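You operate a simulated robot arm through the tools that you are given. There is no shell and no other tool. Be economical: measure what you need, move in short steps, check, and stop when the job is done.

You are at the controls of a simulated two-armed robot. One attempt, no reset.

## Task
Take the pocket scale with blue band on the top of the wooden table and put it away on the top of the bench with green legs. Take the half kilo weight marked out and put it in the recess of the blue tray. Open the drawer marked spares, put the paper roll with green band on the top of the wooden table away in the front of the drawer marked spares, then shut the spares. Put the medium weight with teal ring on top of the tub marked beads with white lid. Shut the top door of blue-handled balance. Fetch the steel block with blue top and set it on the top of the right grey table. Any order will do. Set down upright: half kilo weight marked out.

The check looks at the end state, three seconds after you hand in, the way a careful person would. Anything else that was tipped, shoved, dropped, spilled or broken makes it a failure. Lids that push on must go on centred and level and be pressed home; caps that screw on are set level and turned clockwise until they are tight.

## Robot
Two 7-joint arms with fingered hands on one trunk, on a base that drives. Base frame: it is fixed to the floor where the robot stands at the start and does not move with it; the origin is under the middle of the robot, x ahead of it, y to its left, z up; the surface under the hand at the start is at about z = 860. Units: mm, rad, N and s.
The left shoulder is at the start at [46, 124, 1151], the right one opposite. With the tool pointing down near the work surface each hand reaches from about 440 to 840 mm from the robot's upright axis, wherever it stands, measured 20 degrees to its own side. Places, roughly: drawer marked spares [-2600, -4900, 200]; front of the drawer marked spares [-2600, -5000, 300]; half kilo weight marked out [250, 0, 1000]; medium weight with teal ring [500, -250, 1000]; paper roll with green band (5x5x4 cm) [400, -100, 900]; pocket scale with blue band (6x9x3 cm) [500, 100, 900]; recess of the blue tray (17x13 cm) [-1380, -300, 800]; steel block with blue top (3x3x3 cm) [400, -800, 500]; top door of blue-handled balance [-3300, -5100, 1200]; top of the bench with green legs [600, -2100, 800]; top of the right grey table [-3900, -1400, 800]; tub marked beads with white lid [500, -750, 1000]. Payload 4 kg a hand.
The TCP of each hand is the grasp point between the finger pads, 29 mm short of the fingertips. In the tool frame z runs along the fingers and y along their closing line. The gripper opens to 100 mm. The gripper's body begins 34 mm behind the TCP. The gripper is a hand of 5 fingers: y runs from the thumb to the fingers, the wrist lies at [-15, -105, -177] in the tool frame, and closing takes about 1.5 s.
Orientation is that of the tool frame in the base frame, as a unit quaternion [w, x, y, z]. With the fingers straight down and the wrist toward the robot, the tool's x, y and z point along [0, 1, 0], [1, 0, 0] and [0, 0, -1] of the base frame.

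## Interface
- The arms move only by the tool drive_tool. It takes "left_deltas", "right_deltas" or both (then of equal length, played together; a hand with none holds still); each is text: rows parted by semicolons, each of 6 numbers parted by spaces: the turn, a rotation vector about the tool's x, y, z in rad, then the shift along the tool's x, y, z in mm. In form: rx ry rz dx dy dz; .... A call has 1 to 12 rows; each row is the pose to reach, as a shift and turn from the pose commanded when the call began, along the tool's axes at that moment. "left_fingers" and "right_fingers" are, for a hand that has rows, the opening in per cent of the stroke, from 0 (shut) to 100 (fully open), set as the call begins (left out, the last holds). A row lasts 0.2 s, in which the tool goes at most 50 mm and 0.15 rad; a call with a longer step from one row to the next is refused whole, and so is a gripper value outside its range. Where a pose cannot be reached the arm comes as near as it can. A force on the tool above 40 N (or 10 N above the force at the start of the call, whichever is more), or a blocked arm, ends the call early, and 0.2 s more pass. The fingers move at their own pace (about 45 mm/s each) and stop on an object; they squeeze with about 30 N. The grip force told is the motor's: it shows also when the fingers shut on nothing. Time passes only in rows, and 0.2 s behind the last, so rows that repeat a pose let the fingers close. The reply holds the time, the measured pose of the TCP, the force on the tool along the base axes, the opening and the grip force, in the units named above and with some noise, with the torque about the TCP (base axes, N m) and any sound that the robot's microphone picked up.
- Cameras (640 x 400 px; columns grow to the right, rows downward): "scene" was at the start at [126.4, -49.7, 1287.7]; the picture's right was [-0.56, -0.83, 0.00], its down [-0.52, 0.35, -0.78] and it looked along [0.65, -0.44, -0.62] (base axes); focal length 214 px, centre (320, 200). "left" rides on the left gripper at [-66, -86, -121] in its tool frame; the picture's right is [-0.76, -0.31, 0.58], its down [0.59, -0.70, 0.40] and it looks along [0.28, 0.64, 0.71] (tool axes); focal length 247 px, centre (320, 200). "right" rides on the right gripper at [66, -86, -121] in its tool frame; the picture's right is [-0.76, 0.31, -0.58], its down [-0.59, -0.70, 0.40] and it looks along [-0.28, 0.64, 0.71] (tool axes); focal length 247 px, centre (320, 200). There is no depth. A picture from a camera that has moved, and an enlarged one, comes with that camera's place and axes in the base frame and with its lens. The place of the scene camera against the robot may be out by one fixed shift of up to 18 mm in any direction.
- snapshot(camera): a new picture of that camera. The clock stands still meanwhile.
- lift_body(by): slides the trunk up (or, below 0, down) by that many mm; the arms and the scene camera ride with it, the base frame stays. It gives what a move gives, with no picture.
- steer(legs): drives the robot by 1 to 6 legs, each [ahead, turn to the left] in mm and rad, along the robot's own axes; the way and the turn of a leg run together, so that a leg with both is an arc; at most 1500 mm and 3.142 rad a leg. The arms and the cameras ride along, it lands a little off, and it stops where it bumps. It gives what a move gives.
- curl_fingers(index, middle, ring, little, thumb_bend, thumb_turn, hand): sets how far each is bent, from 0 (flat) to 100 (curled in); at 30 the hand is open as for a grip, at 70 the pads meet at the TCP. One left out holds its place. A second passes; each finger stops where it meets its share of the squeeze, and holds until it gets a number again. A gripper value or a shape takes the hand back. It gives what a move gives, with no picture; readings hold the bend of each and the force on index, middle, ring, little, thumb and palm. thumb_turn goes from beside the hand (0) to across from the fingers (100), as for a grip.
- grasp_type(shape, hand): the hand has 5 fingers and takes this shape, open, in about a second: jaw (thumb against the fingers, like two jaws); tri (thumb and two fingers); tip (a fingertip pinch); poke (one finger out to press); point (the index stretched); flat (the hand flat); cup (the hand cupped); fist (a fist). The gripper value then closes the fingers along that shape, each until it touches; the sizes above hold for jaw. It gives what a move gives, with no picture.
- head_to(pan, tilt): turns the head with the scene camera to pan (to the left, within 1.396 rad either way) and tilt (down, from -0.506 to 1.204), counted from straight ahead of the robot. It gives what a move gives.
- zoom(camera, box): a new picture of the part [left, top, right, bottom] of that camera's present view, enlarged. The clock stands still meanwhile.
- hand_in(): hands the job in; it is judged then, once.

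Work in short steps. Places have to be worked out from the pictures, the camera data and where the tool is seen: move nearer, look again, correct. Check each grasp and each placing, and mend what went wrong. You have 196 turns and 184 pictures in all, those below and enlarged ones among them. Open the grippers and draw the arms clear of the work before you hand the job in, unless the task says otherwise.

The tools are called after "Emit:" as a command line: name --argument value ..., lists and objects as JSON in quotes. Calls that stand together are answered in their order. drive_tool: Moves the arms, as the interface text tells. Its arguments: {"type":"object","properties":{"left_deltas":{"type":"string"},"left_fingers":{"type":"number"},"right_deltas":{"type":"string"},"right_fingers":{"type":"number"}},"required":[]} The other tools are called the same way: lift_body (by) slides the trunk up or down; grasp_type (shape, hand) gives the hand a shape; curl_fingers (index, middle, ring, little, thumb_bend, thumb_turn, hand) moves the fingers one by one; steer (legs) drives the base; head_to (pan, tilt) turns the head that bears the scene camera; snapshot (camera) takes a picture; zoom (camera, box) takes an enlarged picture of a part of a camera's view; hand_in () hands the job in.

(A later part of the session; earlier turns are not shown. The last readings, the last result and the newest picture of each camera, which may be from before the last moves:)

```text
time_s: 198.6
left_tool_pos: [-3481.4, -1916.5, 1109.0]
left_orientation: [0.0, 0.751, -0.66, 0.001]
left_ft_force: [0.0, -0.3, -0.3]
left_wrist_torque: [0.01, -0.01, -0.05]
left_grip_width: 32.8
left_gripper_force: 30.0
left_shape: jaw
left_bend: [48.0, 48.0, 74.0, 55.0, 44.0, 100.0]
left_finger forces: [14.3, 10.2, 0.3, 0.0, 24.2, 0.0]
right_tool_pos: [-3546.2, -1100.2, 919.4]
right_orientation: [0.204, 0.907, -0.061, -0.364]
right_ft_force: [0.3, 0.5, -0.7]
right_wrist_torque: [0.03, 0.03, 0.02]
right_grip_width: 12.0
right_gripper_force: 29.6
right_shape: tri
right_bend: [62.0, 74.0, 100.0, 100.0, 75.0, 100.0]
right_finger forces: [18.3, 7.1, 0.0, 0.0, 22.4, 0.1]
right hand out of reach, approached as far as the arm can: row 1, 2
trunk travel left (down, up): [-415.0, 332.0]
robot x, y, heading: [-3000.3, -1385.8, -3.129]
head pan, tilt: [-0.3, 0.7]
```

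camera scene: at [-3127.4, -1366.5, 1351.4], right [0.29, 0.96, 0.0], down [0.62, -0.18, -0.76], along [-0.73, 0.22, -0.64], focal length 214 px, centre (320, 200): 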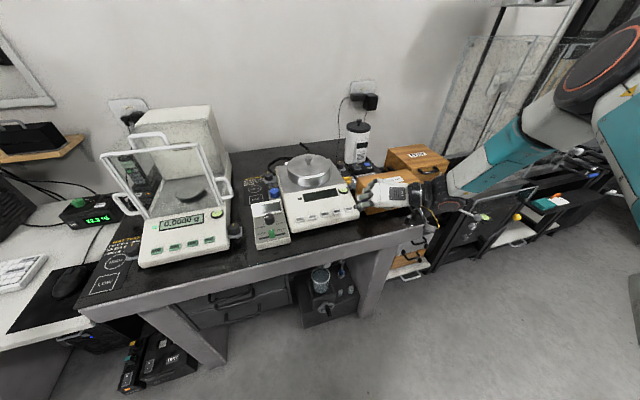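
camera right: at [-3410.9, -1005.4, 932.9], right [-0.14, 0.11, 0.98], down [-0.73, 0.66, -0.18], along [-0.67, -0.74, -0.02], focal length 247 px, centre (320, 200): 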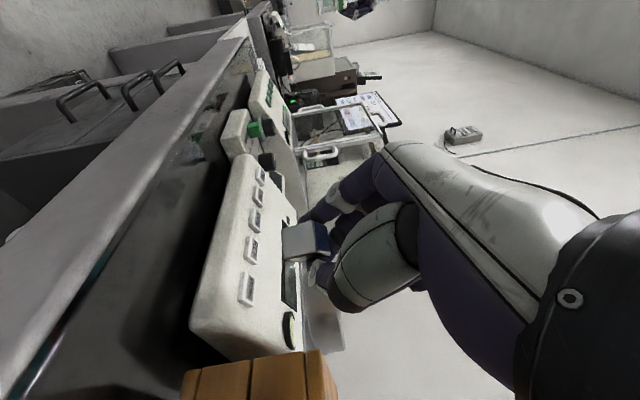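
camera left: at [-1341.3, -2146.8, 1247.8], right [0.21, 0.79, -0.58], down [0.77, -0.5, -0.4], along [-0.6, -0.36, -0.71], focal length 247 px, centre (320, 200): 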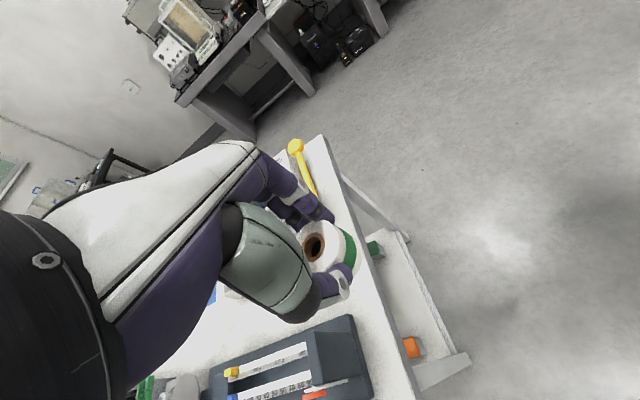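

Reach is limited, but the present x/y is good enough (block at about (-3548,-1108)). I lower by the trunk.

Emit:
lift_body --by -55

Emit:
snapshot --camera "right"

Emit:
zoom --camera "scene" --box '[320, 150, 460, 270]'

```text
time_s: 199.6
left_tool_pos: [-3482.4, -1916.5, 1053.9]
left_orientation: [0.0, 0.751, -0.661, 0.001]
left_ft_force: [0.0, 0.9, -0.1]
left_wrist_torque: [-0.02, -0.01, -0.04]
left_grip_width: 32.9
left_gripper_force: 29.5
left_shape: jaw
left_bend: [48.0, 48.0, 74.0, 55.0, 44.0, 100.0]
left_finger forces: [14.3, 10.2, 0.3, 0.1, 24.2, 0.1]
right_tool_pos: [-3545.5, -1104.0, 865.4]
right_orientation: [0.205, 0.907, -0.06, -0.364]
right_ft_force: [-1.1, -1.1, -1.0]
right_wrist_torque: [0.03, 0.01, 0.02]
right_grip_width: 12.2
right_gripper_force: 30.3
right_shape: tri
right_bend: [62.0, 74.0, 100.0, 100.0, 75.0, 100.0]
right_finger forces: [18.2, 7.0, 0.0, 0.1, 22.3, 0.1]
trunk travel left (down, up): [-360.0, 387.0]
robot x, y, heading: [-2999.1, -1389.8, -3.131]
head pan, tilt: [-0.3, 0.7]
```

```text
88 pictures are left
camera right: at [-3418.0, -1005.0, 868.0], right [-0.14, 0.11, 0.98], down [-0.73, 0.66, -0.18], along [-0.67, -0.74, -0.02], focal length 247 px, centre (320, 200)
```

right: 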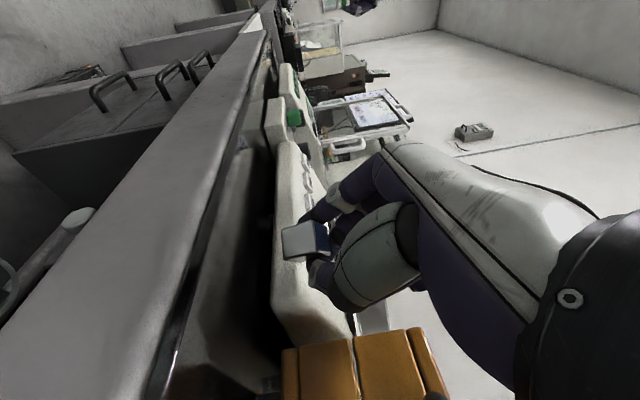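

```text
3.33 times, centred on (390, 210) of scene
camera zoom: at [-3137.7, -1366.7, 1295.5], right [0.29, 0.96, 0.0], down [0.62, -0.18, -0.76], along [-0.73, 0.22, -0.64], focal length 715 px, centre (87, 167)
```

zoom: 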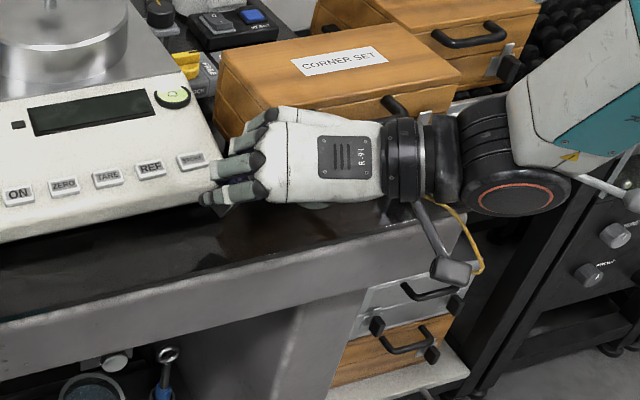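

All clear. Lower 16 more.

Emit:
lift_body --by -16

Emit:
zoom --camera "right" --box '[220, 160, 380, 320]'

```text
time_s: 200.2
left_tool_pos: [-3480.7, -1916.6, 1037.6]
left_orientation: [-0.001, 0.751, -0.661, 0.0]
left_ft_force: [0.2, -0.5, -0.9]
left_wrist_torque: [-0.02, 0.02, -0.01]
left_grip_width: 33.0
left_gripper_force: 30.6
left_shape: jaw
left_bend: [48.0, 48.0, 74.0, 55.0, 44.0, 100.0]
left_finger forces: [14.3, 10.1, 0.4, 0.1, 24.2, 0.0]
right_tool_pos: [-3545.8, -1104.4, 848.8]
right_orientation: [0.205, 0.906, -0.061, -0.364]
right_ft_force: [-0.5, -0.7, -2.3]
right_wrist_torque: [0.07, 0.01, 0.0]
right_grip_width: 12.7
right_gripper_force: 30.0
right_shape: tri
right_bend: [62.0, 74.0, 100.0, 100.0, 75.0, 100.0]
right_finger forces: [18.2, 7.0, 0.1, 0.0, 22.4, 0.1]
trunk travel left (down, up): [-344.0, 403.0]
robot x, y, heading: [-3000.5, -1385.3, -3.132]
head pan, tilt: [-0.3, 0.7]
```

```text
2.50 times, centred on (300, 240) of right
camera zoom: at [-3418.2, -1004.8, 852.0], right [-0.14, 0.11, 0.98], down [-0.73, 0.66, -0.18], along [-0.67, -0.74, -0.02], focal length 617 px, centre (370, 100)
```

zoom: 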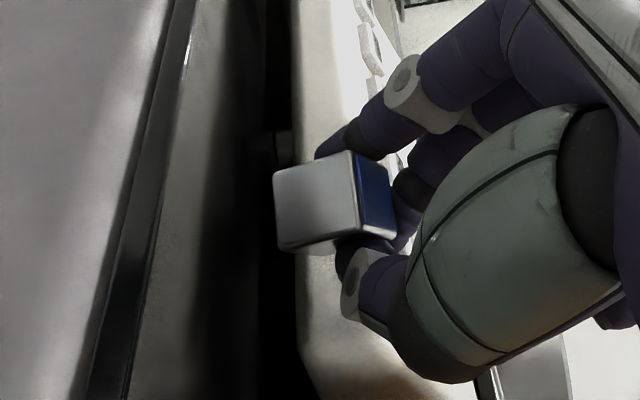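

Continue lowering 6 mm.

Emit:
lift_body --by -6

```text
time_s: 200.8
left_tool_pos: [-3481.5, -1915.5, 1031.6]
left_orientation: [0.001, 0.75, -0.661, 0.001]
left_ft_force: [0.1, -0.8, -1.5]
left_wrist_torque: [-0.03, 0.03, -0.02]
left_grip_width: 32.9
left_gripper_force: 30.2
left_shape: jaw
left_bend: [48.0, 48.0, 74.0, 55.0, 44.0, 100.0]
left_finger forces: [14.4, 10.2, 0.3, 0.0, 24.1, 0.0]
right_tool_pos: [-3545.1, -1103.5, 843.1]
right_orientation: [0.205, 0.906, -0.061, -0.364]
right_ft_force: [-0.3, 0.1, -1.9]
right_wrist_torque: [0.04, 0.0, 0.03]
right_grip_width: 12.6
right_gripper_force: 29.4
right_shape: tri
right_bend: [62.0, 74.0, 100.0, 100.0, 75.0, 100.0]
right_finger forces: [18.2, 7.1, 0.0, 0.0, 22.4, 0.1]
trunk travel left (down, up): [-338.0, 409.0]
robot x, y, heading: [-2996.7, -1387.9, -3.131]
head pan, tilt: [-0.3, 0.7]
```

Emit:
lift_body --by -6

Emit:
zoom --camera "right" --box '[220, 160, 380, 320]'

```text
time_s: 201.3
left_tool_pos: [-3482.5, -1915.2, 1023.8]
left_orientation: [0.001, 0.751, -0.661, 0.0]
left_ft_force: [0.4, 0.7, -0.5]
left_wrist_torque: [-0.01, -0.04, -0.02]
left_grip_width: 32.8
left_gripper_force: 29.9
left_shape: jaw
left_bend: [48.0, 48.0, 74.0, 55.0, 44.0, 100.0]
left_finger forces: [14.3, 10.2, 0.3, 0.0, 24.3, 0.0]
right_tool_pos: [-3545.2, -1104.0, 836.1]
right_orientation: [0.206, 0.906, -0.061, -0.364]
right_ft_force: [-0.7, 0.0, -0.2]
right_wrist_torque: [0.0, -0.01, -0.01]
right_grip_width: 12.5
right_gripper_force: 29.5
right_shape: tri
right_bend: [62.0, 74.0, 100.0, 100.0, 75.0, 100.0]
right_finger forces: [18.2, 7.0, 0.0, 0.0, 22.4, 0.0]
trunk travel left (down, up): [-332.0, 415.0]
robot x, y, heading: [-3000.7, -1388.0, -3.138]
head pan, tilt: [-0.3, 0.7]
```

```text
2.50 times, centred on (300, 240) of right
camera zoom: at [-3418.1, -1004.8, 839.7], right [-0.14, 0.11, 0.98], down [-0.73, 0.66, -0.18], along [-0.67, -0.74, -0.02], focal length 617 px, centre (370, 100)
```

zoom: 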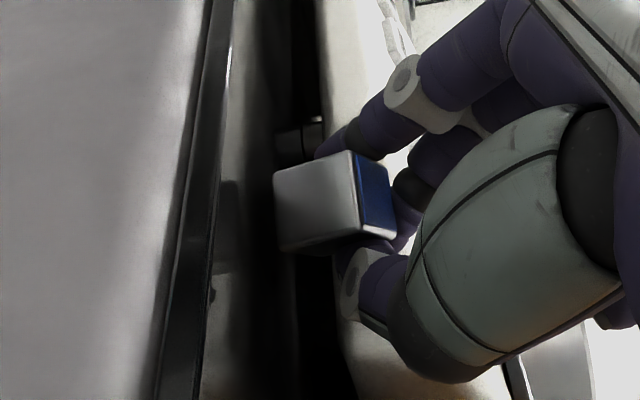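

The reflection suggests ~6 mm more. Lower 5.

Emit:
lift_body --by -5

Emit:
zoom --camera "right" --box '[220, 160, 380, 320]'

```text
time_s: 201.8
left_tool_pos: [-3481.3, -1916.2, 1020.4]
left_orientation: [0.0, 0.751, -0.66, 0.0]
left_ft_force: [0.4, -0.2, 0.0]
left_wrist_torque: [0.01, 0.0, 0.02]
left_grip_width: 33.0
left_gripper_force: 29.9
left_shape: jaw
left_bend: [48.0, 48.0, 74.0, 55.0, 44.0, 100.0]
left_finger forces: [14.3, 10.3, 0.3, 0.1, 24.2, 0.0]
right_tool_pos: [-3545.4, -1102.9, 832.5]
right_orientation: [0.205, 0.906, -0.06, -0.365]
right_ft_force: [-0.1, 0.0, 1.5]
right_wrist_torque: [-0.04, 0.0, 0.01]
right_grip_width: 12.4
right_gripper_force: 30.5
right_shape: tri
right_bend: [62.0, 74.0, 100.0, 100.0, 75.0, 100.0]
right_finger forces: [18.8, 8.7, 0.1, 0.0, 22.6, 0.1]
trunk travel left (down, up): [-327.0, 420.0]
robot x, y, heading: [-2998.2, -1385.8, -3.133]
head pan, tilt: [-0.3, 0.7]
```

```text
2.50 times, centred on (300, 240) of right
camera zoom: at [-3418.4, -1005.0, 835.1], right [-0.14, 0.11, 0.98], down [-0.73, 0.66, -0.18], along [-0.67, -0.74, -0.02], focal length 617 px, centre (370, 100)
```

zoom: 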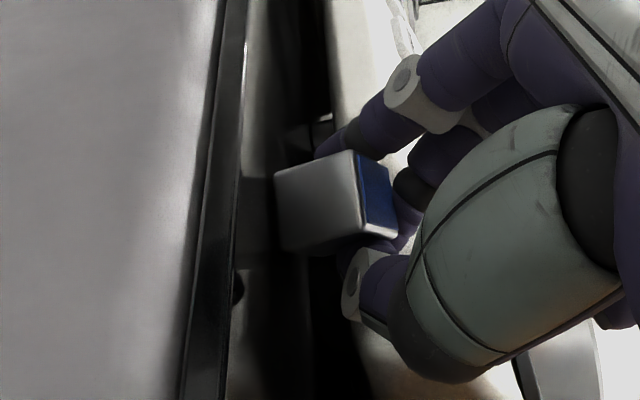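

Contact is beginning (force up by ~2–3 N). Lower 2 more.

Emit:
lift_body --by -2

Emit:
zoom --camera "right" --box '[220, 160, 380, 320]'

```text
time_s: 202.4
left_tool_pos: [-3481.0, -1915.9, 1018.2]
left_orientation: [0.001, 0.751, -0.661, 0.0]
left_ft_force: [-0.2, 0.0, -0.6]
left_wrist_torque: [-0.01, 0.01, 0.01]
left_grip_width: 32.9
left_gripper_force: 29.9
left_shape: jaw
left_bend: [48.0, 48.0, 74.0, 55.0, 44.0, 100.0]
left_finger forces: [14.3, 10.2, 0.3, 0.0, 24.2, 0.0]
right_tool_pos: [-3546.7, -1104.2, 830.9]
right_orientation: [0.207, 0.906, -0.06, -0.365]
right_ft_force: [-2.9, -0.2, 8.7]
right_wrist_torque: [-0.11, 0.04, -0.05]
right_grip_width: 12.6
right_gripper_force: 29.9
right_shape: tri
right_bend: [62.0, 74.0, 100.0, 100.0, 75.0, 100.0]
right_finger forces: [18.7, 11.9, 0.0, 0.1, 22.9, 0.0]
trunk travel left (down, up): [-325.0, 422.0]
robot x, y, heading: [-3000.1, -1387.6, -3.134]
head pan, tilt: [-0.3, 0.7]
```

```text
2.50 times, centred on (300, 240) of right
camera zoom: at [-3418.7, -1005.4, 833.8], right [-0.14, 0.11, 0.98], down [-0.73, 0.66, -0.18], along [-0.67, -0.74, -0.01], focal length 617 px, centre (370, 100)
```

zoom: 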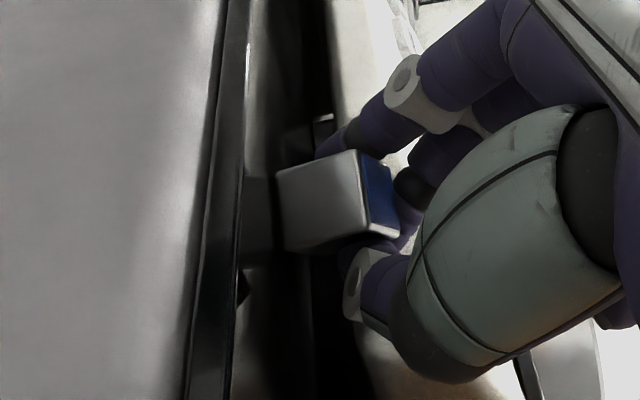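

Contact 8.7 N. Release slowly.

Emit:
drive_tool --right_deltas "0 0 0 0 0 0; 0 0 0 0 0 0; 0 0 0 0 0 0; 0 0 0 0 0 0; 0 0 0 0 0 0; 0 0 0 0 0 0; 0 0 0 0 0 0" --right_fingers 60

Emit:
snapshot --camera "right"

```text
time_s: 204.0
left_tool_pos: [-3480.8, -1916.6, 1017.8]
left_orientation: [0.0, 0.751, -0.66, 0.0]
left_ft_force: [-0.4, 0.2, -0.1]
left_wrist_torque: [0.02, 0.0, -0.03]
left_grip_width: 33.0
left_gripper_force: 30.4
left_shape: jaw
left_bend: [48.0, 48.0, 74.0, 55.0, 44.0, 100.0]
left_finger forces: [14.3, 10.2, 0.3, 0.0, 24.2, 0.0]
right_tool_pos: [-3545.6, -1104.3, 830.4]
right_orientation: [0.205, 0.906, -0.06, -0.365]
right_ft_force: [1.7, -3.0, 7.3]
right_wrist_torque: [0.02, 0.13, 0.07]
right_grip_width: 59.8
right_gripper_force: 0.0
right_shape: tri
right_bend: [39.0, 39.0, 99.0, 99.0, 39.0, 100.0]
right_finger forces: [0.0, 0.1, 0.1, 0.1, 7.9, 0.0]
trunk travel left (down, up): [-325.0, 422.0]
robot x, y, heading: [-2999.6, -1390.2, -3.134]
head pan, tilt: [-0.3, 0.7]
```

```text
82 pictures are left
camera right: at [-3417.9, -1005.4, 833.4], right [-0.14, 0.11, 0.98], down [-0.73, 0.66, -0.18], along [-0.67, -0.74, -0.02], focal length 247 px, centre (320, 200)
```

right: 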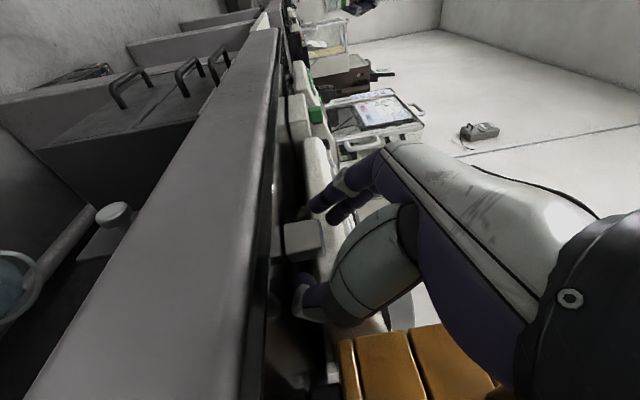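

Block released, standing; thumb rests on the table. Raise the trunk to lift clear.

Emit:
lift_body --by 150

Emit:
snapshot --camera "right"

Emit:
zoom --camera "scene" --box '[300, 160, 460, 280]'

```text
time_s: 205.7
left_tool_pos: [-3481.5, -1915.5, 1167.5]
left_orientation: [0.0, 0.751, -0.66, 0.001]
left_ft_force: [-0.1, 0.6, -0.2]
left_wrist_torque: [0.01, 0.02, 0.01]
left_grip_width: 33.0
left_gripper_force: 30.5
left_shape: jaw
left_bend: [48.0, 48.0, 74.0, 55.0, 44.0, 100.0]
left_finger forces: [14.3, 10.3, 0.3, 0.0, 24.1, 0.1]
right_tool_pos: [-3546.3, -1103.6, 990.3]
right_orientation: [0.206, 0.903, -0.059, -0.372]
right_ft_force: [0.0, 0.0, 0.6]
right_wrist_torque: [0.0, 0.05, 0.01]
right_grip_width: 60.0
right_gripper_force: 0.0
right_shape: tri
right_bend: [39.0, 39.0, 99.0, 99.0, 30.0, 100.0]
right_finger forces: [0.0, 0.0, 0.0, 0.0, 0.0, 0.1]
trunk travel left (down, up): [-475.0, 272.0]
robot x, y, heading: [-2996.9, -1389.1, -3.129]
head pan, tilt: [-0.3, 0.7]
```

```text
81 pictures are left
camera right: at [-3418.2, -1004.7, 990.5], right [-0.12, 0.11, 0.99], down [-0.73, 0.66, -0.16], along [-0.67, -0.74, 0.0], focal length 247 px, centre (320, 200)
```

right: 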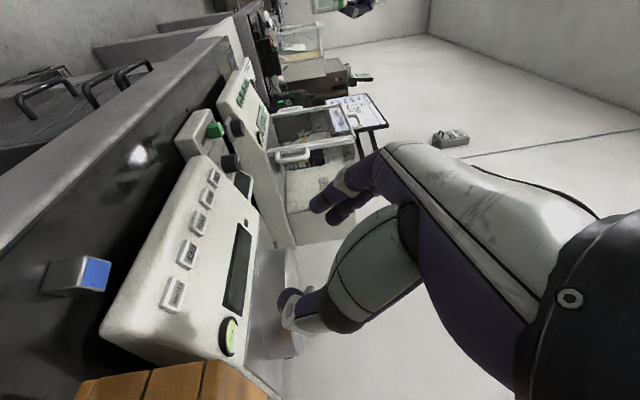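

```text
3.33 times, centred on (380, 220) of scene
camera zoom: at [-3119.5, -1366.3, 1411.8], right [0.29, 0.96, 0.0], down [0.62, -0.18, -0.76], along [-0.73, 0.22, -0.64], focal length 715 px, centre (120, 133)
```

zoom: 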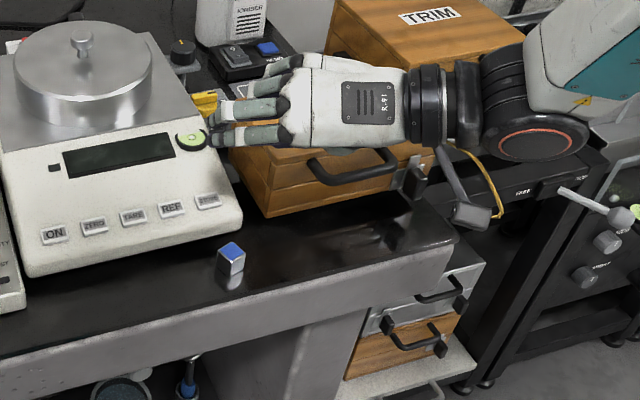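

Block set flat, blue side up. Back off, and restore the right hand to a neutral downward pose.

Emit:
steer --legs '[[-350, 0]]'

Emit:
drive_tool --right_deltas "0.0834 0.024 0.122 -4 -3 -20; 0.167 0.048 0.244 -8 -6 -41; 0.25 0.072 0.365 -12 -9 -61; 0.333 0.096 0.487 -16 -12 -81; 0.417 0.12 0.609 -20 -15 -101; 0.5 0.143 0.731 -24 -17 -122; 0.584 0.167 0.853 -28 -20 -142; 0.667 0.191 0.975 -32 -23 -162; 0.75 0.215 1.096 -36 -26 -182; 0.834 0.239 1.218 -40 -29 -203; 0.917 0.263 1.34 -44 -32 -223"

Emit:
steer --legs '[[0, 1.56], [1500, 0]]'

Emit:
head_to --pan 0.0 --tilt 0.3

Emit:
snapshot --camera "scene"

```text
time_s: 208.0
left_tool_pos: [-3134.5, -1911.3, 1168.5]
left_orientation: [0.0, 0.75, -0.662, 0.001]
left_ft_force: [0.0, 0.7, 0.1]
left_wrist_torque: [0.01, 0.02, 0.01]
left_grip_width: 33.0
left_gripper_force: 30.2
left_shape: jaw
left_bend: [48.0, 48.0, 74.0, 55.0, 44.0, 100.0]
left_finger forces: [14.3, 10.2, 0.3, 0.0, 24.4, 0.0]
right_tool_pos: [-3198.1, -1101.2, 990.0]
right_orientation: [0.206, 0.903, -0.059, -0.373]
right_ft_force: [1.2, -0.6, 0.1]
right_wrist_torque: [-0.01, -0.02, -0.04]
right_grip_width: 60.0
right_gripper_force: 0.1
right_shape: tri
right_bend: [39.0, 39.0, 99.0, 99.0, 30.0, 100.0]
right_finger forces: [0.0, 0.0, 0.1, 0.1, 0.0, 0.1]
trunk travel left (down, up): [-475.0, 272.0]
robot x, y, heading: [-2654.5, -1386.5, -3.128]
head pan, tilt: [-0.3, 0.7]
```

```text
time_s: 210.4
left_tool_pos: [-3133.7, -1912.5, 1167.4]
left_orientation: [-0.001, 0.75, -0.661, 0.001]
left_ft_force: [0.8, 0.6, -0.6]
left_wrist_torque: [0.01, -0.02, 0.01]
left_grip_width: 33.1
left_gripper_force: 29.9
left_shape: jaw
left_bend: [48.0, 48.0, 74.0, 55.0, 44.0, 100.0]
left_finger forces: [14.3, 10.3, 0.3, 0.1, 24.2, 0.0]
right_tool_pos: [-3076.8, -990.3, 1146.4]
right_orientation: [0.009, 0.718, -0.696, -0.009]
right_ft_force: [-0.2, 0.4, -0.5]
right_wrist_torque: [-0.01, 0.02, 0.02]
right_grip_width: 60.1
right_gripper_force: 0.1
right_shape: tri
right_bend: [39.0, 39.0, 99.0, 99.0, 30.0, 100.0]
right_finger forces: [0.0, 0.0, 0.0, 0.0, 0.1, 0.1]
right hand out of reach, approached as far as the arm can: row 11
trunk travel left (down, up): [-475.0, 272.0]
robot x, y, heading: [-2654.2, -1384.2, -3.136]
head pan, tilt: [-0.3, 0.7]
```

```text
time_s: 221.8
left_tool_pos: [-2073.1, -3354.2, 1166.6]
left_orientation: [-0.001, 0.997, 0.073, 0.001]
left_ft_force: [-0.8, 0.1, -1.0]
left_wrist_torque: [0.01, -0.01, 0.0]
left_grip_width: 32.8
left_gripper_force: 30.0
left_shape: jaw
left_bend: [49.0, 48.0, 74.0, 55.0, 45.0, 100.0]
left_finger forces: [14.5, 10.2, 0.4, 0.0, 24.0, 0.0]
right_tool_pos: [-2994.2, -3316.1, 1145.7]
right_orientation: [0.013, 1.0, 0.026, -0.001]
right_ft_force: [0.0, 0.5, -0.2]
right_wrist_torque: [0.03, 0.03, 0.0]
right_grip_width: 60.2
right_gripper_force: 0.1
right_shape: tri
right_bend: [39.0, 39.0, 99.0, 99.0, 30.0, 100.0]
right_finger forces: [0.0, 0.0, 0.0, 0.0, 0.1, 0.0]
trunk travel left (down, up): [-475.0, 272.0]
robot x, y, heading: [-2612.3, -2880.9, -1.542]
head pan, tilt: [-0.3, 0.7]
```

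```text
time_s: 222.6
left_tool_pos: [-2072.9, -3353.2, 1167.7]
left_orientation: [-0.001, 0.997, 0.074, -0.001]
left_ft_force: [0.0, 0.5, -0.3]
left_wrist_torque: [0.02, 0.02, -0.03]
left_grip_width: 32.7
left_gripper_force: 29.9
left_shape: jaw
left_bend: [49.0, 48.0, 74.0, 55.0, 45.0, 100.0]
left_finger forces: [14.5, 10.2, 0.4, 0.0, 23.9, 0.0]
right_tool_pos: [-2995.7, -3315.9, 1145.7]
right_orientation: [0.013, 1.0, 0.027, 0.0]
right_ft_force: [0.2, -0.5, 0.3]
right_wrist_torque: [-0.04, 0.01, -0.01]
right_grip_width: 60.1
right_gripper_force: 0.0
right_shape: tri
right_bend: [39.0, 39.0, 99.0, 99.0, 30.0, 100.0]
right_finger forces: [0.0, 0.1, 0.1, 0.0, 0.0, 0.0]
trunk travel left (down, up): [-475.0, 272.0]
robot x, y, heading: [-2607.5, -2882.4, -1.547]
head pan, tilt: [0.0, 0.3]
```

```text
79 pictures are left
camera scene: at [-2606.8, -3012.1, 1448.0], right [-1.0, -0.03, 0.0], down [-0.01, 0.3, -0.95], along [0.03, -0.95, -0.3], focal length 214 px, centre (320, 200)
```

scene: 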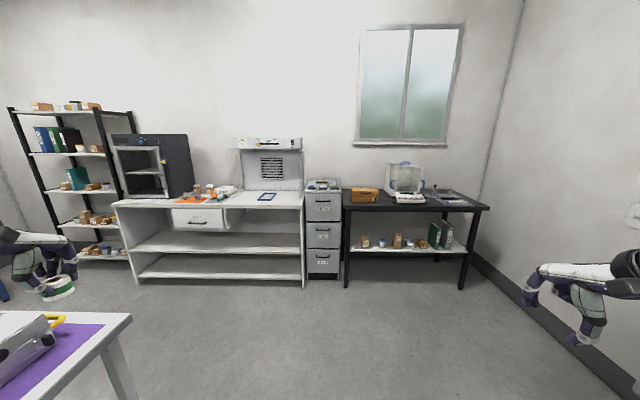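

I see a three-drawer cabinet ahead and the balance with blue handles on the black table. Zoom in.

Emit:
zoom --camera "scene" --box '[280, 150, 480, 300]'

Emit:
zoom --camera "scene" --box '[295, 170, 355, 290]'

```text
2.67 times, centred on (380, 225) of scene
camera zoom: at [-2606.8, -3012.1, 1448.0], right [-1.0, -0.03, 0.0], down [-0.01, 0.3, -0.95], along [0.03, -0.95, -0.3], focal length 572 px, centre (160, 133)
```

zoom: 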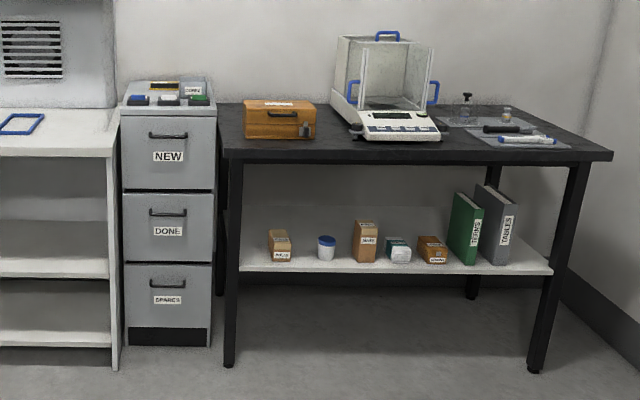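

```text
3.33 times, centred on (325, 230) of scene
camera zoom: at [-2606.8, -3012.1, 1448.0], right [-1.0, -0.03, 0.0], down [-0.01, 0.3, -0.95], along [0.03, -0.95, -0.3], focal length 715 px, centre (303, 100)
```

zoom: 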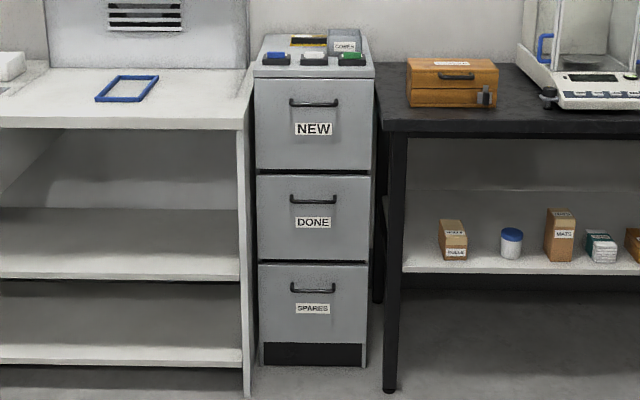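

SPARES is the bottom drawer with handle near (-2583,-4840,~297). First bring the left hand (with roll) in toward the centre so that it won't hit the bench, then drive closer.

Emit:
drive_tool --left_deltas "0 0 0.067 -44 0 0; 0 0 0.134 -88 0 0; 0 0 0.2 -132 0 0; 0 0 0.27 -176 0 0; 0 0 0.335 -220 0 0; 0 0 0.4 -264 0 0; 0 0 0.47 -300 0 0"

Emit:
steer --legs '[[1200, -0.02]]'

Emit:
head_to --pan 0.0 --tilt 0.8

Emit:
snapshot --camera "scene"

```text
time_s: 224.2
left_tool_pos: [-2372.2, -3396.9, 1169.2]
left_orientation: [-0.001, 0.987, -0.162, 0.001]
left_ft_force: [0.3, -0.1, -0.4]
left_wrist_torque: [0.0, -0.02, 0.01]
left_grip_width: 32.8
left_gripper_force: 29.7
left_shape: jaw
left_bend: [49.0, 48.0, 74.0, 55.0, 45.0, 100.0]
left_finger forces: [14.5, 10.1, 0.5, 0.0, 23.8, 0.0]
right_tool_pos: [-2996.4, -3315.7, 1145.7]
right_orientation: [0.013, 1.0, 0.026, 0.001]
right_ft_force: [-0.2, 0.2, -0.4]
right_wrist_torque: [-0.02, -0.05, 0.05]
right_grip_width: 60.0
right_gripper_force: 0.1
right_shape: tri
right_bend: [39.0, 39.0, 99.0, 99.0, 30.0, 100.0]
right_finger forces: [0.1, 0.1, 0.0, 0.0, 0.0, 0.1]
trunk travel left (down, up): [-475.0, 272.0]
robot x, y, heading: [-2612.4, -2882.1, -1.542]
head pan, tilt: [0.0, 0.3]
```

```text
time_s: 230.4
left_tool_pos: [-2370.9, -4616.2, 1168.3]
left_orientation: [-0.002, 0.985, -0.175, 0.0]
left_ft_force: [-0.3, -0.3, -1.2]
left_wrist_torque: [0.01, -0.01, 0.02]
left_grip_width: 32.8
left_gripper_force: 30.5
left_shape: jaw
left_bend: [49.0, 48.0, 74.0, 55.0, 45.0, 100.0]
left_finger forces: [14.5, 10.2, 0.5, 0.0, 23.8, 0.1]
right_tool_pos: [-2992.0, -4517.5, 1144.8]
right_orientation: [0.013, 1.0, 0.011, 0.0]
right_ft_force: [-0.1, -0.5, 0.5]
right_wrist_torque: [0.0, 0.0, -0.04]
right_grip_width: 59.8
right_gripper_force: 0.0
right_shape: tri
right_bend: [39.0, 39.0, 99.0, 99.0, 30.0, 100.0]
right_finger forces: [0.1, 0.1, 0.1, 0.1, 0.0, 0.0]
trunk travel left (down, up): [-475.0, 272.0]
robot x, y, heading: [-2594.1, -4095.4, -1.573]
head pan, tilt: [0.0, 0.3]
```

```text
time_s: 231.3
left_tool_pos: [-2369.6, -4616.2, 1170.0]
left_orientation: [-0.001, 0.985, -0.175, 0.0]
left_ft_force: [0.1, 0.7, -1.5]
left_wrist_torque: [-0.03, 0.04, -0.02]
left_grip_width: 32.7
left_gripper_force: 29.8
left_shape: jaw
left_bend: [49.0, 48.0, 74.0, 55.0, 45.0, 100.0]
left_finger forces: [14.5, 10.2, 0.5, 0.0, 23.8, 0.0]
right_tool_pos: [-2990.9, -4516.4, 1144.8]
right_orientation: [0.013, 1.0, 0.011, 0.0]
right_ft_force: [0.2, -0.5, -0.3]
right_wrist_torque: [-0.01, 0.0, 0.02]
right_grip_width: 60.0
right_gripper_force: 0.0
right_shape: tri
right_bend: [39.0, 39.0, 99.0, 99.0, 30.0, 100.0]
right_finger forces: [0.0, 0.0, 0.0, 0.0, 0.1, 0.0]
trunk travel left (down, up): [-475.0, 272.0]
robot x, y, heading: [-2591.8, -4091.2, -1.571]
head pan, tilt: [0.0, 0.799]
```

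```text
76 pictures are left
camera scene: at [-2594.2, -4212.0, 1403.8], right [-1.0, 0.0, 0.0], down [0.0, 0.72, -0.7], along [0.0, -0.7, -0.72], focal length 214 px, centre (320, 200)
```

scene: 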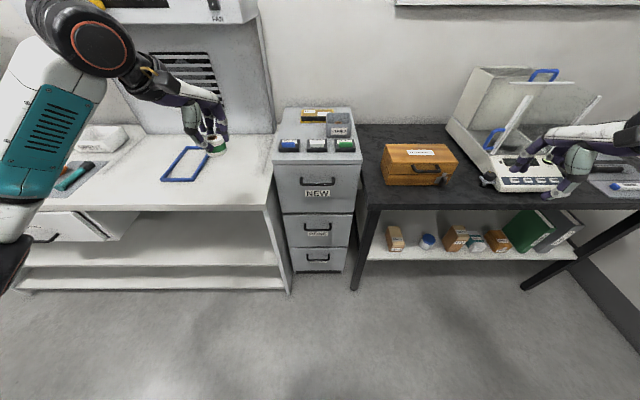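

Zoom in on the SPARES handle, and tuck the left hand a little closer.

Emit:
drive_tool --left_deltas "0 0 0 -29 -21 0; 0 0 0 -58 -43 0; 0 0 0 -87 -64 0"

Emit:
zoom --camera "scene" --box '[280, 210, 360, 290]'

```text
time_s: 232.1
left_tool_pos: [-2428.0, -4525.1, 1168.9]
left_orientation: [0.0, 0.984, -0.176, 0.001]
left_ft_force: [-0.3, 0.2, -1.1]
left_wrist_torque: [-0.03, 0.01, 0.01]
left_grip_width: 32.7
left_gripper_force: 30.1
left_shape: jaw
left_bend: [49.0, 48.0, 74.0, 55.0, 45.0, 100.0]
left_finger forces: [14.5, 10.2, 0.5, 0.1, 23.8, 0.0]
right_tool_pos: [-2991.8, -4515.6, 1145.7]
right_orientation: [0.013, 1.0, 0.011, 0.0]
right_ft_force: [0.3, 0.3, -0.5]
right_wrist_torque: [0.0, -0.01, 0.01]
right_grip_width: 60.0
right_gripper_force: 0.0
right_shape: tri
right_bend: [39.0, 39.0, 99.0, 99.0, 30.0, 100.0]
right_finger forces: [0.1, 0.1, 0.0, 0.1, 0.0, 0.0]
trunk travel left (down, up): [-475.0, 272.0]
robot x, y, heading: [-2591.8, -4094.7, -1.571]
head pan, tilt: [0.0, 0.799]
```

```text
5.00 times, centred on (320, 250) of scene
camera zoom: at [-2594.7, -4211.4, 1403.8], right [-1.0, 0.0, 0.0], down [0.0, 0.72, -0.7], along [0.0, -0.7, -0.72], focal length 1072 px, centre (320, -50)
```

zoom: 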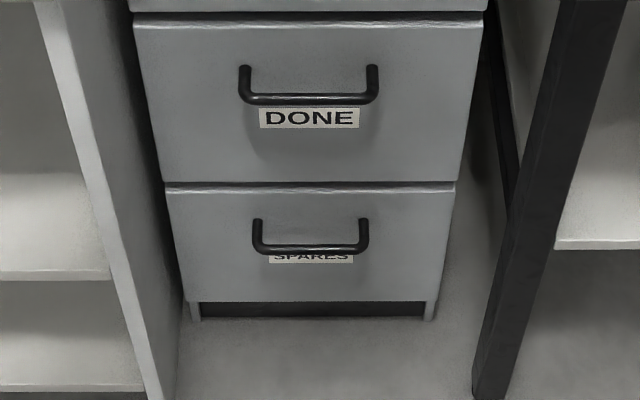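

The handle is a U-bar with ~30 mm clearance. For a straight hook with the right hand, the robot should stand ~350 mm to the left. Tuck the left hand, then shift the base.

Emit:
drive_tool --left_deltas "0 0 0.05 31 -38 0; 0 0 0.1 63 -76 0; 0 0 0.15 94 -114 0; 0 0 0.2 126 -153 0; 0 0 0.25 157 -191 0; 0 0 0.3 189 -229 0"

Emit:
steer --legs '[[-400, -0.7], [0, 1.4], [560, -0.7]]'

Emit:
grasp_type --hand "right" --shape "jaw"

Emit:
head_to --pan -0.4 --tilt 0.9

Emit:
snapshot --camera "scene"

```text
refused: row 4 steps farther than a row can; nothing moved
```

```text
time_s: 240.9
left_tool_pos: [-2125.0, -4676.4, 1167.4]
left_orientation: [0.0, 0.982, -0.189, 0.0]
left_ft_force: [0.0, 0.3, 0.2]
left_wrist_torque: [-0.02, -0.02, -0.01]
left_grip_width: 32.3
left_gripper_force: 29.9
left_shape: jaw
left_bend: [49.0, 49.0, 74.0, 55.0, 45.0, 100.0]
left_finger forces: [14.5, 9.0, 2.3, 0.0, 24.1, 0.0]
right_tool_pos: [-2687.7, -4654.2, 1147.0]
right_orientation: [0.013, 1.0, -0.002, 0.001]
right_ft_force: [-0.5, -0.1, 0.1]
right_wrist_torque: [-0.04, 0.02, 0.0]
right_grip_width: 59.8
right_gripper_force: 0.2
right_shape: tri
right_bend: [39.0, 39.0, 99.0, 99.0, 30.0, 100.0]
right_finger forces: [0.0, 0.1, 0.0, 0.1, 0.0, 0.0]
trunk travel left (down, up): [-475.0, 272.0]
robot x, y, heading: [-2274.6, -4245.6, -1.587]
head pan, tilt: [0.0, 0.799]
```

```text
time_s: 241.8
left_tool_pos: [-2125.2, -4678.3, 1168.1]
left_orientation: [-0.001, 0.982, -0.189, 0.0]
left_ft_force: [-0.1, -0.1, -0.2]
left_wrist_torque: [-0.04, 0.0, -0.01]
left_grip_width: 32.4
left_gripper_force: 30.6
left_shape: jaw
left_bend: [49.0, 49.0, 74.0, 55.0, 45.0, 100.0]
left_finger forces: [14.5, 9.1, 2.2, 0.0, 24.3, 0.1]
right_tool_pos: [-2687.1, -4654.6, 1146.0]
right_orientation: [0.013, 1.0, -0.003, 0.0]
right_ft_force: [0.3, -0.6, -0.3]
right_wrist_torque: [0.01, 0.03, -0.01]
right_grip_width: 100.2
right_gripper_force: 0.1
right_shape: jaw
right_bend: [30.0, 30.0, 30.0, 30.0, 30.0, 98.0]
right_finger forces: [0.0, 0.1, 0.0, 0.1, 0.1, 0.0]
trunk travel left (down, up): [-475.0, 272.0]
robot x, y, heading: [-2275.4, -4244.1, -1.586]
head pan, tilt: [0.0, 0.799]
```

```text
time_s: 242.7
left_tool_pos: [-2125.0, -4677.8, 1168.6]
left_orientation: [-0.001, 0.982, -0.189, 0.0]
left_ft_force: [0.0, 0.0, -0.1]
left_wrist_torque: [-0.03, -0.01, -0.03]
left_grip_width: 32.5
left_gripper_force: 30.3
left_shape: jaw
left_bend: [49.0, 49.0, 74.0, 55.0, 45.0, 100.0]
left_finger forces: [14.5, 9.1, 2.4, 0.0, 24.3, 0.1]
right_tool_pos: [-2688.2, -4655.6, 1146.2]
right_orientation: [0.013, 1.0, -0.002, 0.0]
right_ft_force: [0.6, 0.0, 0.3]
right_wrist_torque: [-0.02, -0.02, 0.02]
right_grip_width: 99.8
right_gripper_force: 0.1
right_shape: jaw
right_bend: [30.0, 30.0, 30.0, 30.0, 30.0, 98.0]
right_finger forces: [0.0, 0.0, 0.0, 0.0, 0.1, 0.1]
trunk travel left (down, up): [-475.0, 272.0]
robot x, y, heading: [-2276.3, -4239.7, -1.589]
head pan, tilt: [-0.4, 0.901]
```

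```text
74 pictures are left
camera scene: at [-2308.4, -4349.3, 1395.8], right [-0.92, 0.4, 0.0], down [0.32, 0.72, -0.62], along [-0.25, -0.57, -0.78], focal length 214 px, centre (320, 200)
```

scene: 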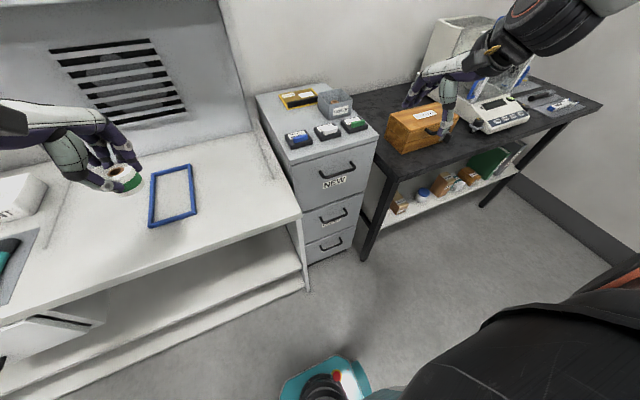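

The left tuck was refused (step too long), so do it now in smaller steps; then lower the trunk.

Emit:
drive_tool --left_deltas "0 0 0 25 -30 0; 0 0 0 49 -60 0; 0 0 0 74 -91 0; 0 0 0 98 -121 0; 0 0 0 123 -151 0; 0 0 0 148 -181 0; 0 0 0 172 -212 0; 0 0 0 197 -242 0"

Emit:
lift_body --by -460

Emit:
snapshot --camera "right"

```text
time_s: 244.5
left_tool_pos: [-1851.2, -4525.1, 1169.1]
left_orientation: [-0.001, 0.982, -0.189, 0.001]
left_ft_force: [0.1, -0.1, -0.4]
left_wrist_torque: [-0.03, -0.02, -0.01]
left_grip_width: 32.3
left_gripper_force: 29.4
left_shape: jaw
left_bend: [49.0, 49.0, 74.0, 55.0, 45.0, 100.0]
left_finger forces: [14.6, 9.1, 2.5, 0.0, 23.8, 0.0]
right_tool_pos: [-2687.8, -4654.7, 1147.1]
right_orientation: [0.014, 1.0, -0.003, 0.0]
right_ft_force: [-0.1, 0.0, 0.5]
right_wrist_torque: [0.03, 0.02, 0.02]
right_grip_width: 99.7
right_gripper_force: 0.1
right_shape: jaw
right_bend: [30.0, 30.0, 30.0, 30.0, 30.0, 98.0]
right_finger forces: [0.1, 0.0, 0.0, 0.0, 0.0, 0.0]
trunk travel left (down, up): [-475.0, 272.0]
robot x, y, heading: [-2276.4, -4243.5, -1.589]
head pan, tilt: [-0.4, 0.901]
```

```text
refused: -460 is not a number from -400 to 400
```

```text
73 pictures are left
camera right: at [-2621.3, -4567.4, 1266.8], right [-0.76, -0.29, 0.58], down [-0.59, 0.7, -0.42], along [-0.29, -0.66, -0.7], focal length 247 px, centre (320, 200)
```

right: 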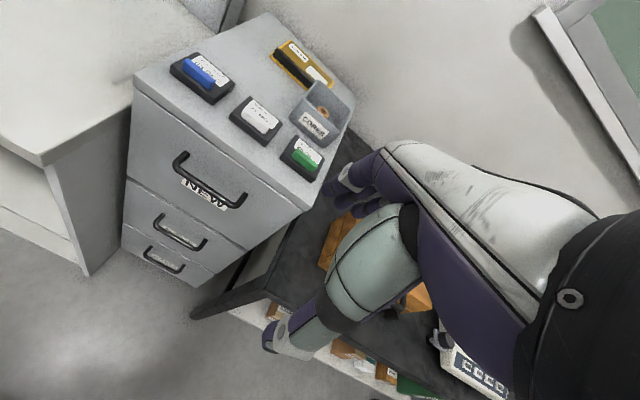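

Handle confirmed at about (-2590,-4812,317). Lower the trunk in two goes.

Emit:
lift_body --by -400

Emit:
lift_body --by -60

Emit:
snapshot --camera "right"

```text
time_s: 248.3
left_tool_pos: [-1852.5, -4527.7, 769.9]
left_orientation: [0.0, 0.982, -0.189, 0.001]
left_ft_force: [-0.5, 0.4, -0.9]
left_wrist_torque: [0.0, 0.01, 0.0]
left_grip_width: 32.5
left_gripper_force: 30.0
left_shape: jaw
left_bend: [49.0, 49.0, 74.0, 55.0, 45.0, 100.0]
left_finger forces: [14.7, 9.1, 2.5, 0.1, 23.7, 0.0]
right_tool_pos: [-2689.6, -4654.3, 745.7]
right_orientation: [0.012, 1.0, 0.0, 0.004]
right_ft_force: [-0.7, 0.5, -0.6]
right_wrist_torque: [0.0, -0.03, 0.0]
right_grip_width: 99.8
right_gripper_force: 0.0
right_shape: jaw
right_bend: [30.0, 30.0, 30.0, 30.0, 30.0, 98.0]
right_finger forces: [0.1, 0.0, 0.0, 0.0, 0.0, 0.1]
trunk travel left (down, up): [-75.0, 672.0]
robot x, y, heading: [-2275.5, -4241.4, -1.586]
head pan, tilt: [-0.4, 0.901]
```

```text
time_s: 249.3
left_tool_pos: [-1853.0, -4525.6, 709.5]
left_orientation: [-0.001, 0.982, -0.189, 0.001]
left_ft_force: [0.3, 0.7, 0.2]
left_wrist_torque: [-0.03, 0.03, 0.0]
left_grip_width: 32.4
left_gripper_force: 30.0
left_shape: jaw
left_bend: [49.0, 49.0, 74.0, 55.0, 45.0, 100.0]
left_finger forces: [14.6, 9.2, 2.5, 0.0, 23.8, 0.0]
right_tool_pos: [-2690.3, -4655.5, 686.5]
right_orientation: [0.014, 1.0, 0.003, 0.006]
right_ft_force: [-0.1, 0.4, 0.4]
right_wrist_torque: [-0.01, -0.01, 0.01]
right_grip_width: 100.0
right_gripper_force: 0.1
right_shape: jaw
right_bend: [30.0, 30.0, 30.0, 30.0, 30.0, 98.0]
right_finger forces: [0.0, 0.1, 0.0, 0.1, 0.0, 0.0]
trunk travel left (down, up): [-15.0, 732.0]
robot x, y, heading: [-2271.3, -4244.2, -1.585]
head pan, tilt: [-0.4, 0.901]
```

```text
72 pictures are left
camera right: at [-2626.0, -4567.0, 807.0], right [-0.76, -0.29, 0.58], down [-0.59, 0.69, -0.42], along [-0.27, -0.66, -0.7], focal length 247 px, centre (320, 200)
```

right: 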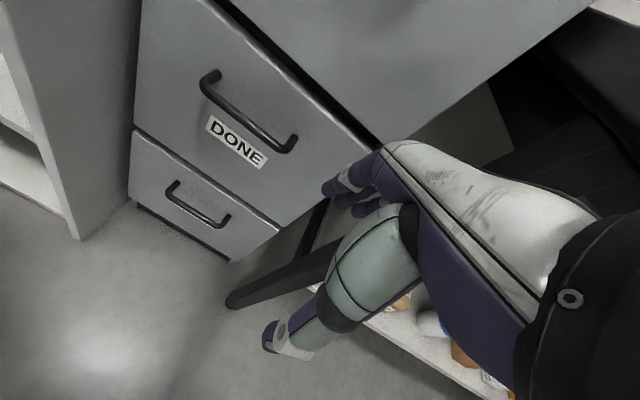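

Handle at (-2580,-4811,317). I'll lower the hand in front of the drawer first to z 365, staying back of the handle.

Emit:
drive_tool --right_deltas "0 0 0 10 3 32; 0 0 0 20 7 64; 0 0 0 30 10 96; 0 0 0 40 14 128; 0 0 0 50 17 160; 0 0 0 60 21 193; 0 0 0 70 24 225; 0 0 0 80 28 257; 0 0 0 90 31 289; 0 0 0 110 35 321"

Emit:
snapshot --camera "right"

```text
time_s: 251.6
left_tool_pos: [-1852.9, -4526.4, 707.5]
left_orientation: [-0.001, 0.982, -0.189, 0.0]
left_ft_force: [-0.6, 0.3, -0.7]
left_wrist_torque: [0.03, 0.0, -0.05]
left_grip_width: 32.3
left_gripper_force: 30.2
left_shape: jaw
left_bend: [49.0, 49.0, 74.0, 55.0, 45.0, 100.0]
left_finger forces: [14.6, 9.1, 2.6, 0.0, 23.9, 0.1]
right_tool_pos: [-2576.5, -4697.8, 367.1]
right_orientation: [0.014, 1.0, 0.002, 0.005]
right_ft_force: [0.2, 0.4, 0.2]
right_wrist_torque: [0.0, -0.02, 0.0]
right_grip_width: 99.7
right_gripper_force: 0.1
right_shape: jaw
right_bend: [30.0, 30.0, 30.0, 30.0, 30.0, 98.0]
right_finger forces: [0.0, 0.0, 0.0, 0.0, 0.0, 0.0]
trunk travel left (down, up): [-15.0, 732.0]
robot x, y, heading: [-2275.8, -4242.3, -1.586]
head pan, tilt: [-0.4, 0.901]
```

```text
71 pictures are left
camera right: at [-2512.7, -4610.8, 488.8], right [-0.76, -0.29, 0.58], down [-0.59, 0.69, -0.42], along [-0.27, -0.66, -0.7], focal length 247 px, centre (320, 200)
```

right: 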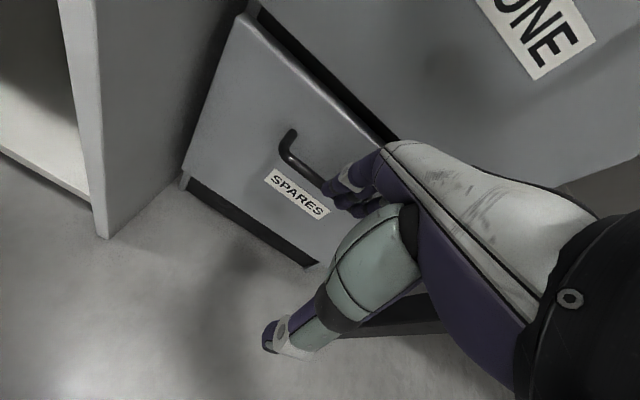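

Bar's left end at x≈-2527, so its centre is x≈-2590. I move forward at this height (tips above the bar) and look again.

Emit:
drive_tool --right_deltas "0 0 0 -5 25 0; 0 0 0 -10 50 0; 0 0 0 -14 72 0"

Emit:
snapshot --camera "right"

Emit:
head_to --pan -0.55 --tilt 0.8

Emit:
snapshot --camera "scene"

```text
time_s: 252.3
left_tool_pos: [-1852.2, -4526.1, 708.7]
left_orientation: [-0.001, 0.982, -0.189, -0.001]
left_ft_force: [-0.7, 0.5, -1.1]
left_wrist_torque: [0.0, -0.01, -0.01]
left_grip_width: 32.2
left_gripper_force: 30.2
left_shape: jaw
left_bend: [49.0, 49.0, 74.0, 55.0, 45.0, 100.0]
left_finger forces: [14.6, 9.2, 2.6, 0.0, 24.0, 0.0]
right_tool_pos: [-2591.7, -4771.7, 368.8]
right_orientation: [0.013, 1.0, 0.003, 0.006]
right_ft_force: [0.2, 1.8, -0.9]
right_wrist_torque: [0.0, 0.0, 0.02]
right_grip_width: 100.0
right_gripper_force: 0.1
right_shape: jaw
right_bend: [30.0, 31.0, 30.0, 30.0, 30.0, 98.0]
right_finger forces: [0.1, 1.2, 0.0, 0.0, 0.0, 0.0]
trunk travel left (down, up): [-15.0, 732.0]
robot x, y, heading: [-2272.1, -4240.0, -1.583]
head pan, tilt: [-0.4, 0.901]
```

```text
70 pictures are left
camera right: at [-2526.9, -4684.2, 490.4], right [-0.76, -0.3, 0.58], down [-0.59, 0.69, -0.42], along [-0.27, -0.66, -0.7], focal length 247 px, centre (320, 200)
```

right: 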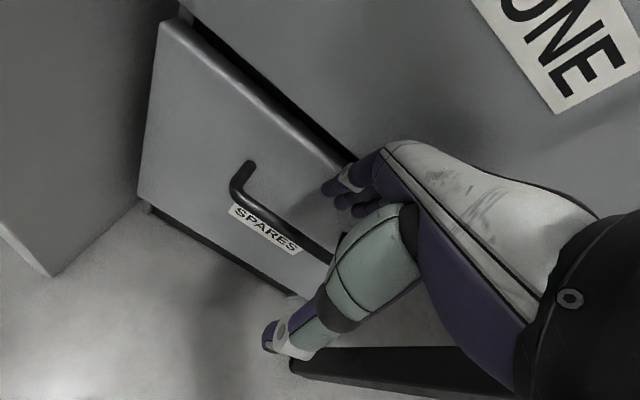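

```text
time_s: 253.1
left_tool_pos: [-1852.2, -4525.5, 708.4]
left_orientation: [-0.001, 0.982, -0.189, -0.001]
left_ft_force: [-0.1, -0.3, 0.0]
left_wrist_torque: [-0.01, -0.03, -0.01]
left_grip_width: 32.4
left_gripper_force: 29.9
left_shape: jaw
left_bend: [49.0, 49.0, 74.0, 55.0, 45.0, 100.0]
left_finger forces: [14.6, 9.1, 2.6, 0.1, 23.8, 0.0]
right_tool_pos: [-2591.5, -4771.9, 368.7]
right_orientation: [0.013, 1.0, 0.003, 0.006]
right_ft_force: [-0.4, 2.0, -0.9]
right_wrist_torque: [0.0, 0.0, -0.04]
right_grip_width: 99.6
right_gripper_force: 0.1
right_shape: jaw
right_bend: [30.0, 31.0, 30.0, 30.0, 30.0, 98.0]
right_finger forces: [0.0, 1.6, 0.0, 0.0, 0.0, 0.0]
trunk travel left (down, up): [-15.0, 732.0]
robot x, y, heading: [-2277.2, -4244.3, -1.588]
head pan, tilt: [-0.55, 0.799]
```

```text
69 pictures are left
camera scene: at [-2323.6, -4498.1, 926.1], right [-0.84, 0.54, 0.0], down [0.38, 0.61, -0.7], along [-0.37, -0.59, -0.72], focal length 214 px, centre (320, 200)
```

scene: 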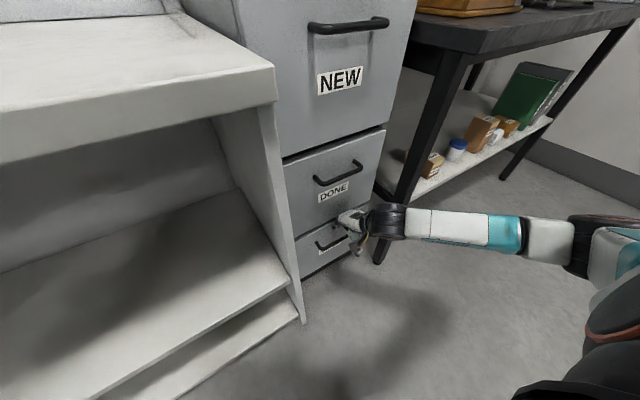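

The middle finger touches the panel, so the panel is at y≈-4834, bar at y≈-4794, z≈329: fingers are already over the gap. Back off 5 mm and descend 45.

Emit:
drive_tool --right_deltas "0 0 0 0 -6 0; 0 0 0 0 -6 10; 0 0 0 0 -6 20; 0 0 0 0 -6 30; 0 0 0 0 -6 40; 0 0 0 0 -6 45"

Emit:
snapshot --camera "right"

```text
time_s: 254.4
left_tool_pos: [-1852.5, -4526.0, 708.5]
left_orientation: [-0.001, 0.982, -0.19, 0.0]
left_ft_force: [0.2, -0.4, -0.6]
left_wrist_torque: [0.02, -0.03, 0.02]
left_grip_width: 32.2
left_gripper_force: 30.3
left_shape: jaw
left_bend: [49.0, 49.0, 74.0, 55.0, 45.0, 100.0]
left_finger forces: [14.7, 9.1, 2.7, 0.0, 23.8, 0.0]
right_tool_pos: [-2588.0, -4767.6, 323.0]
right_orientation: [0.013, 1.0, 0.003, 0.006]
right_ft_force: [-0.3, 0.0, -0.4]
right_wrist_torque: [-0.01, 0.0, 0.02]
right_grip_width: 99.7
right_gripper_force: 0.0
right_shape: jaw
right_bend: [30.0, 30.0, 30.0, 30.0, 30.0, 98.0]
right_finger forces: [0.0, 0.0, 0.1, 0.0, 0.0, 0.0]
trunk travel left (down, up): [-15.0, 732.0]
robot x, y, heading: [-2275.2, -4244.3, -1.587]
head pan, tilt: [-0.55, 0.799]
```

```text
68 pictures are left
camera right: at [-2524.9, -4677.8, 444.2], right [-0.76, -0.29, 0.58], down [-0.59, 0.69, -0.42], along [-0.27, -0.66, -0.7], focal length 247 px, centre (320, 200)
```

right: 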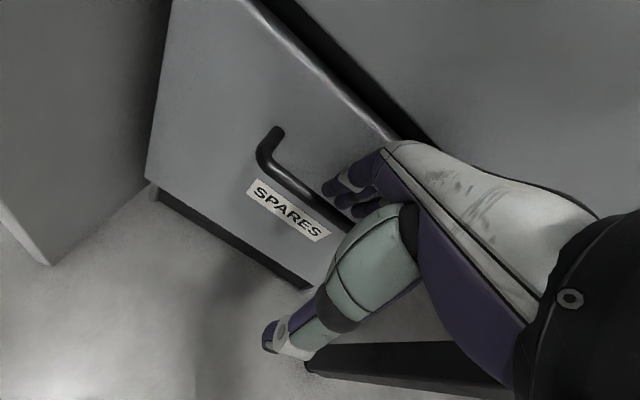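

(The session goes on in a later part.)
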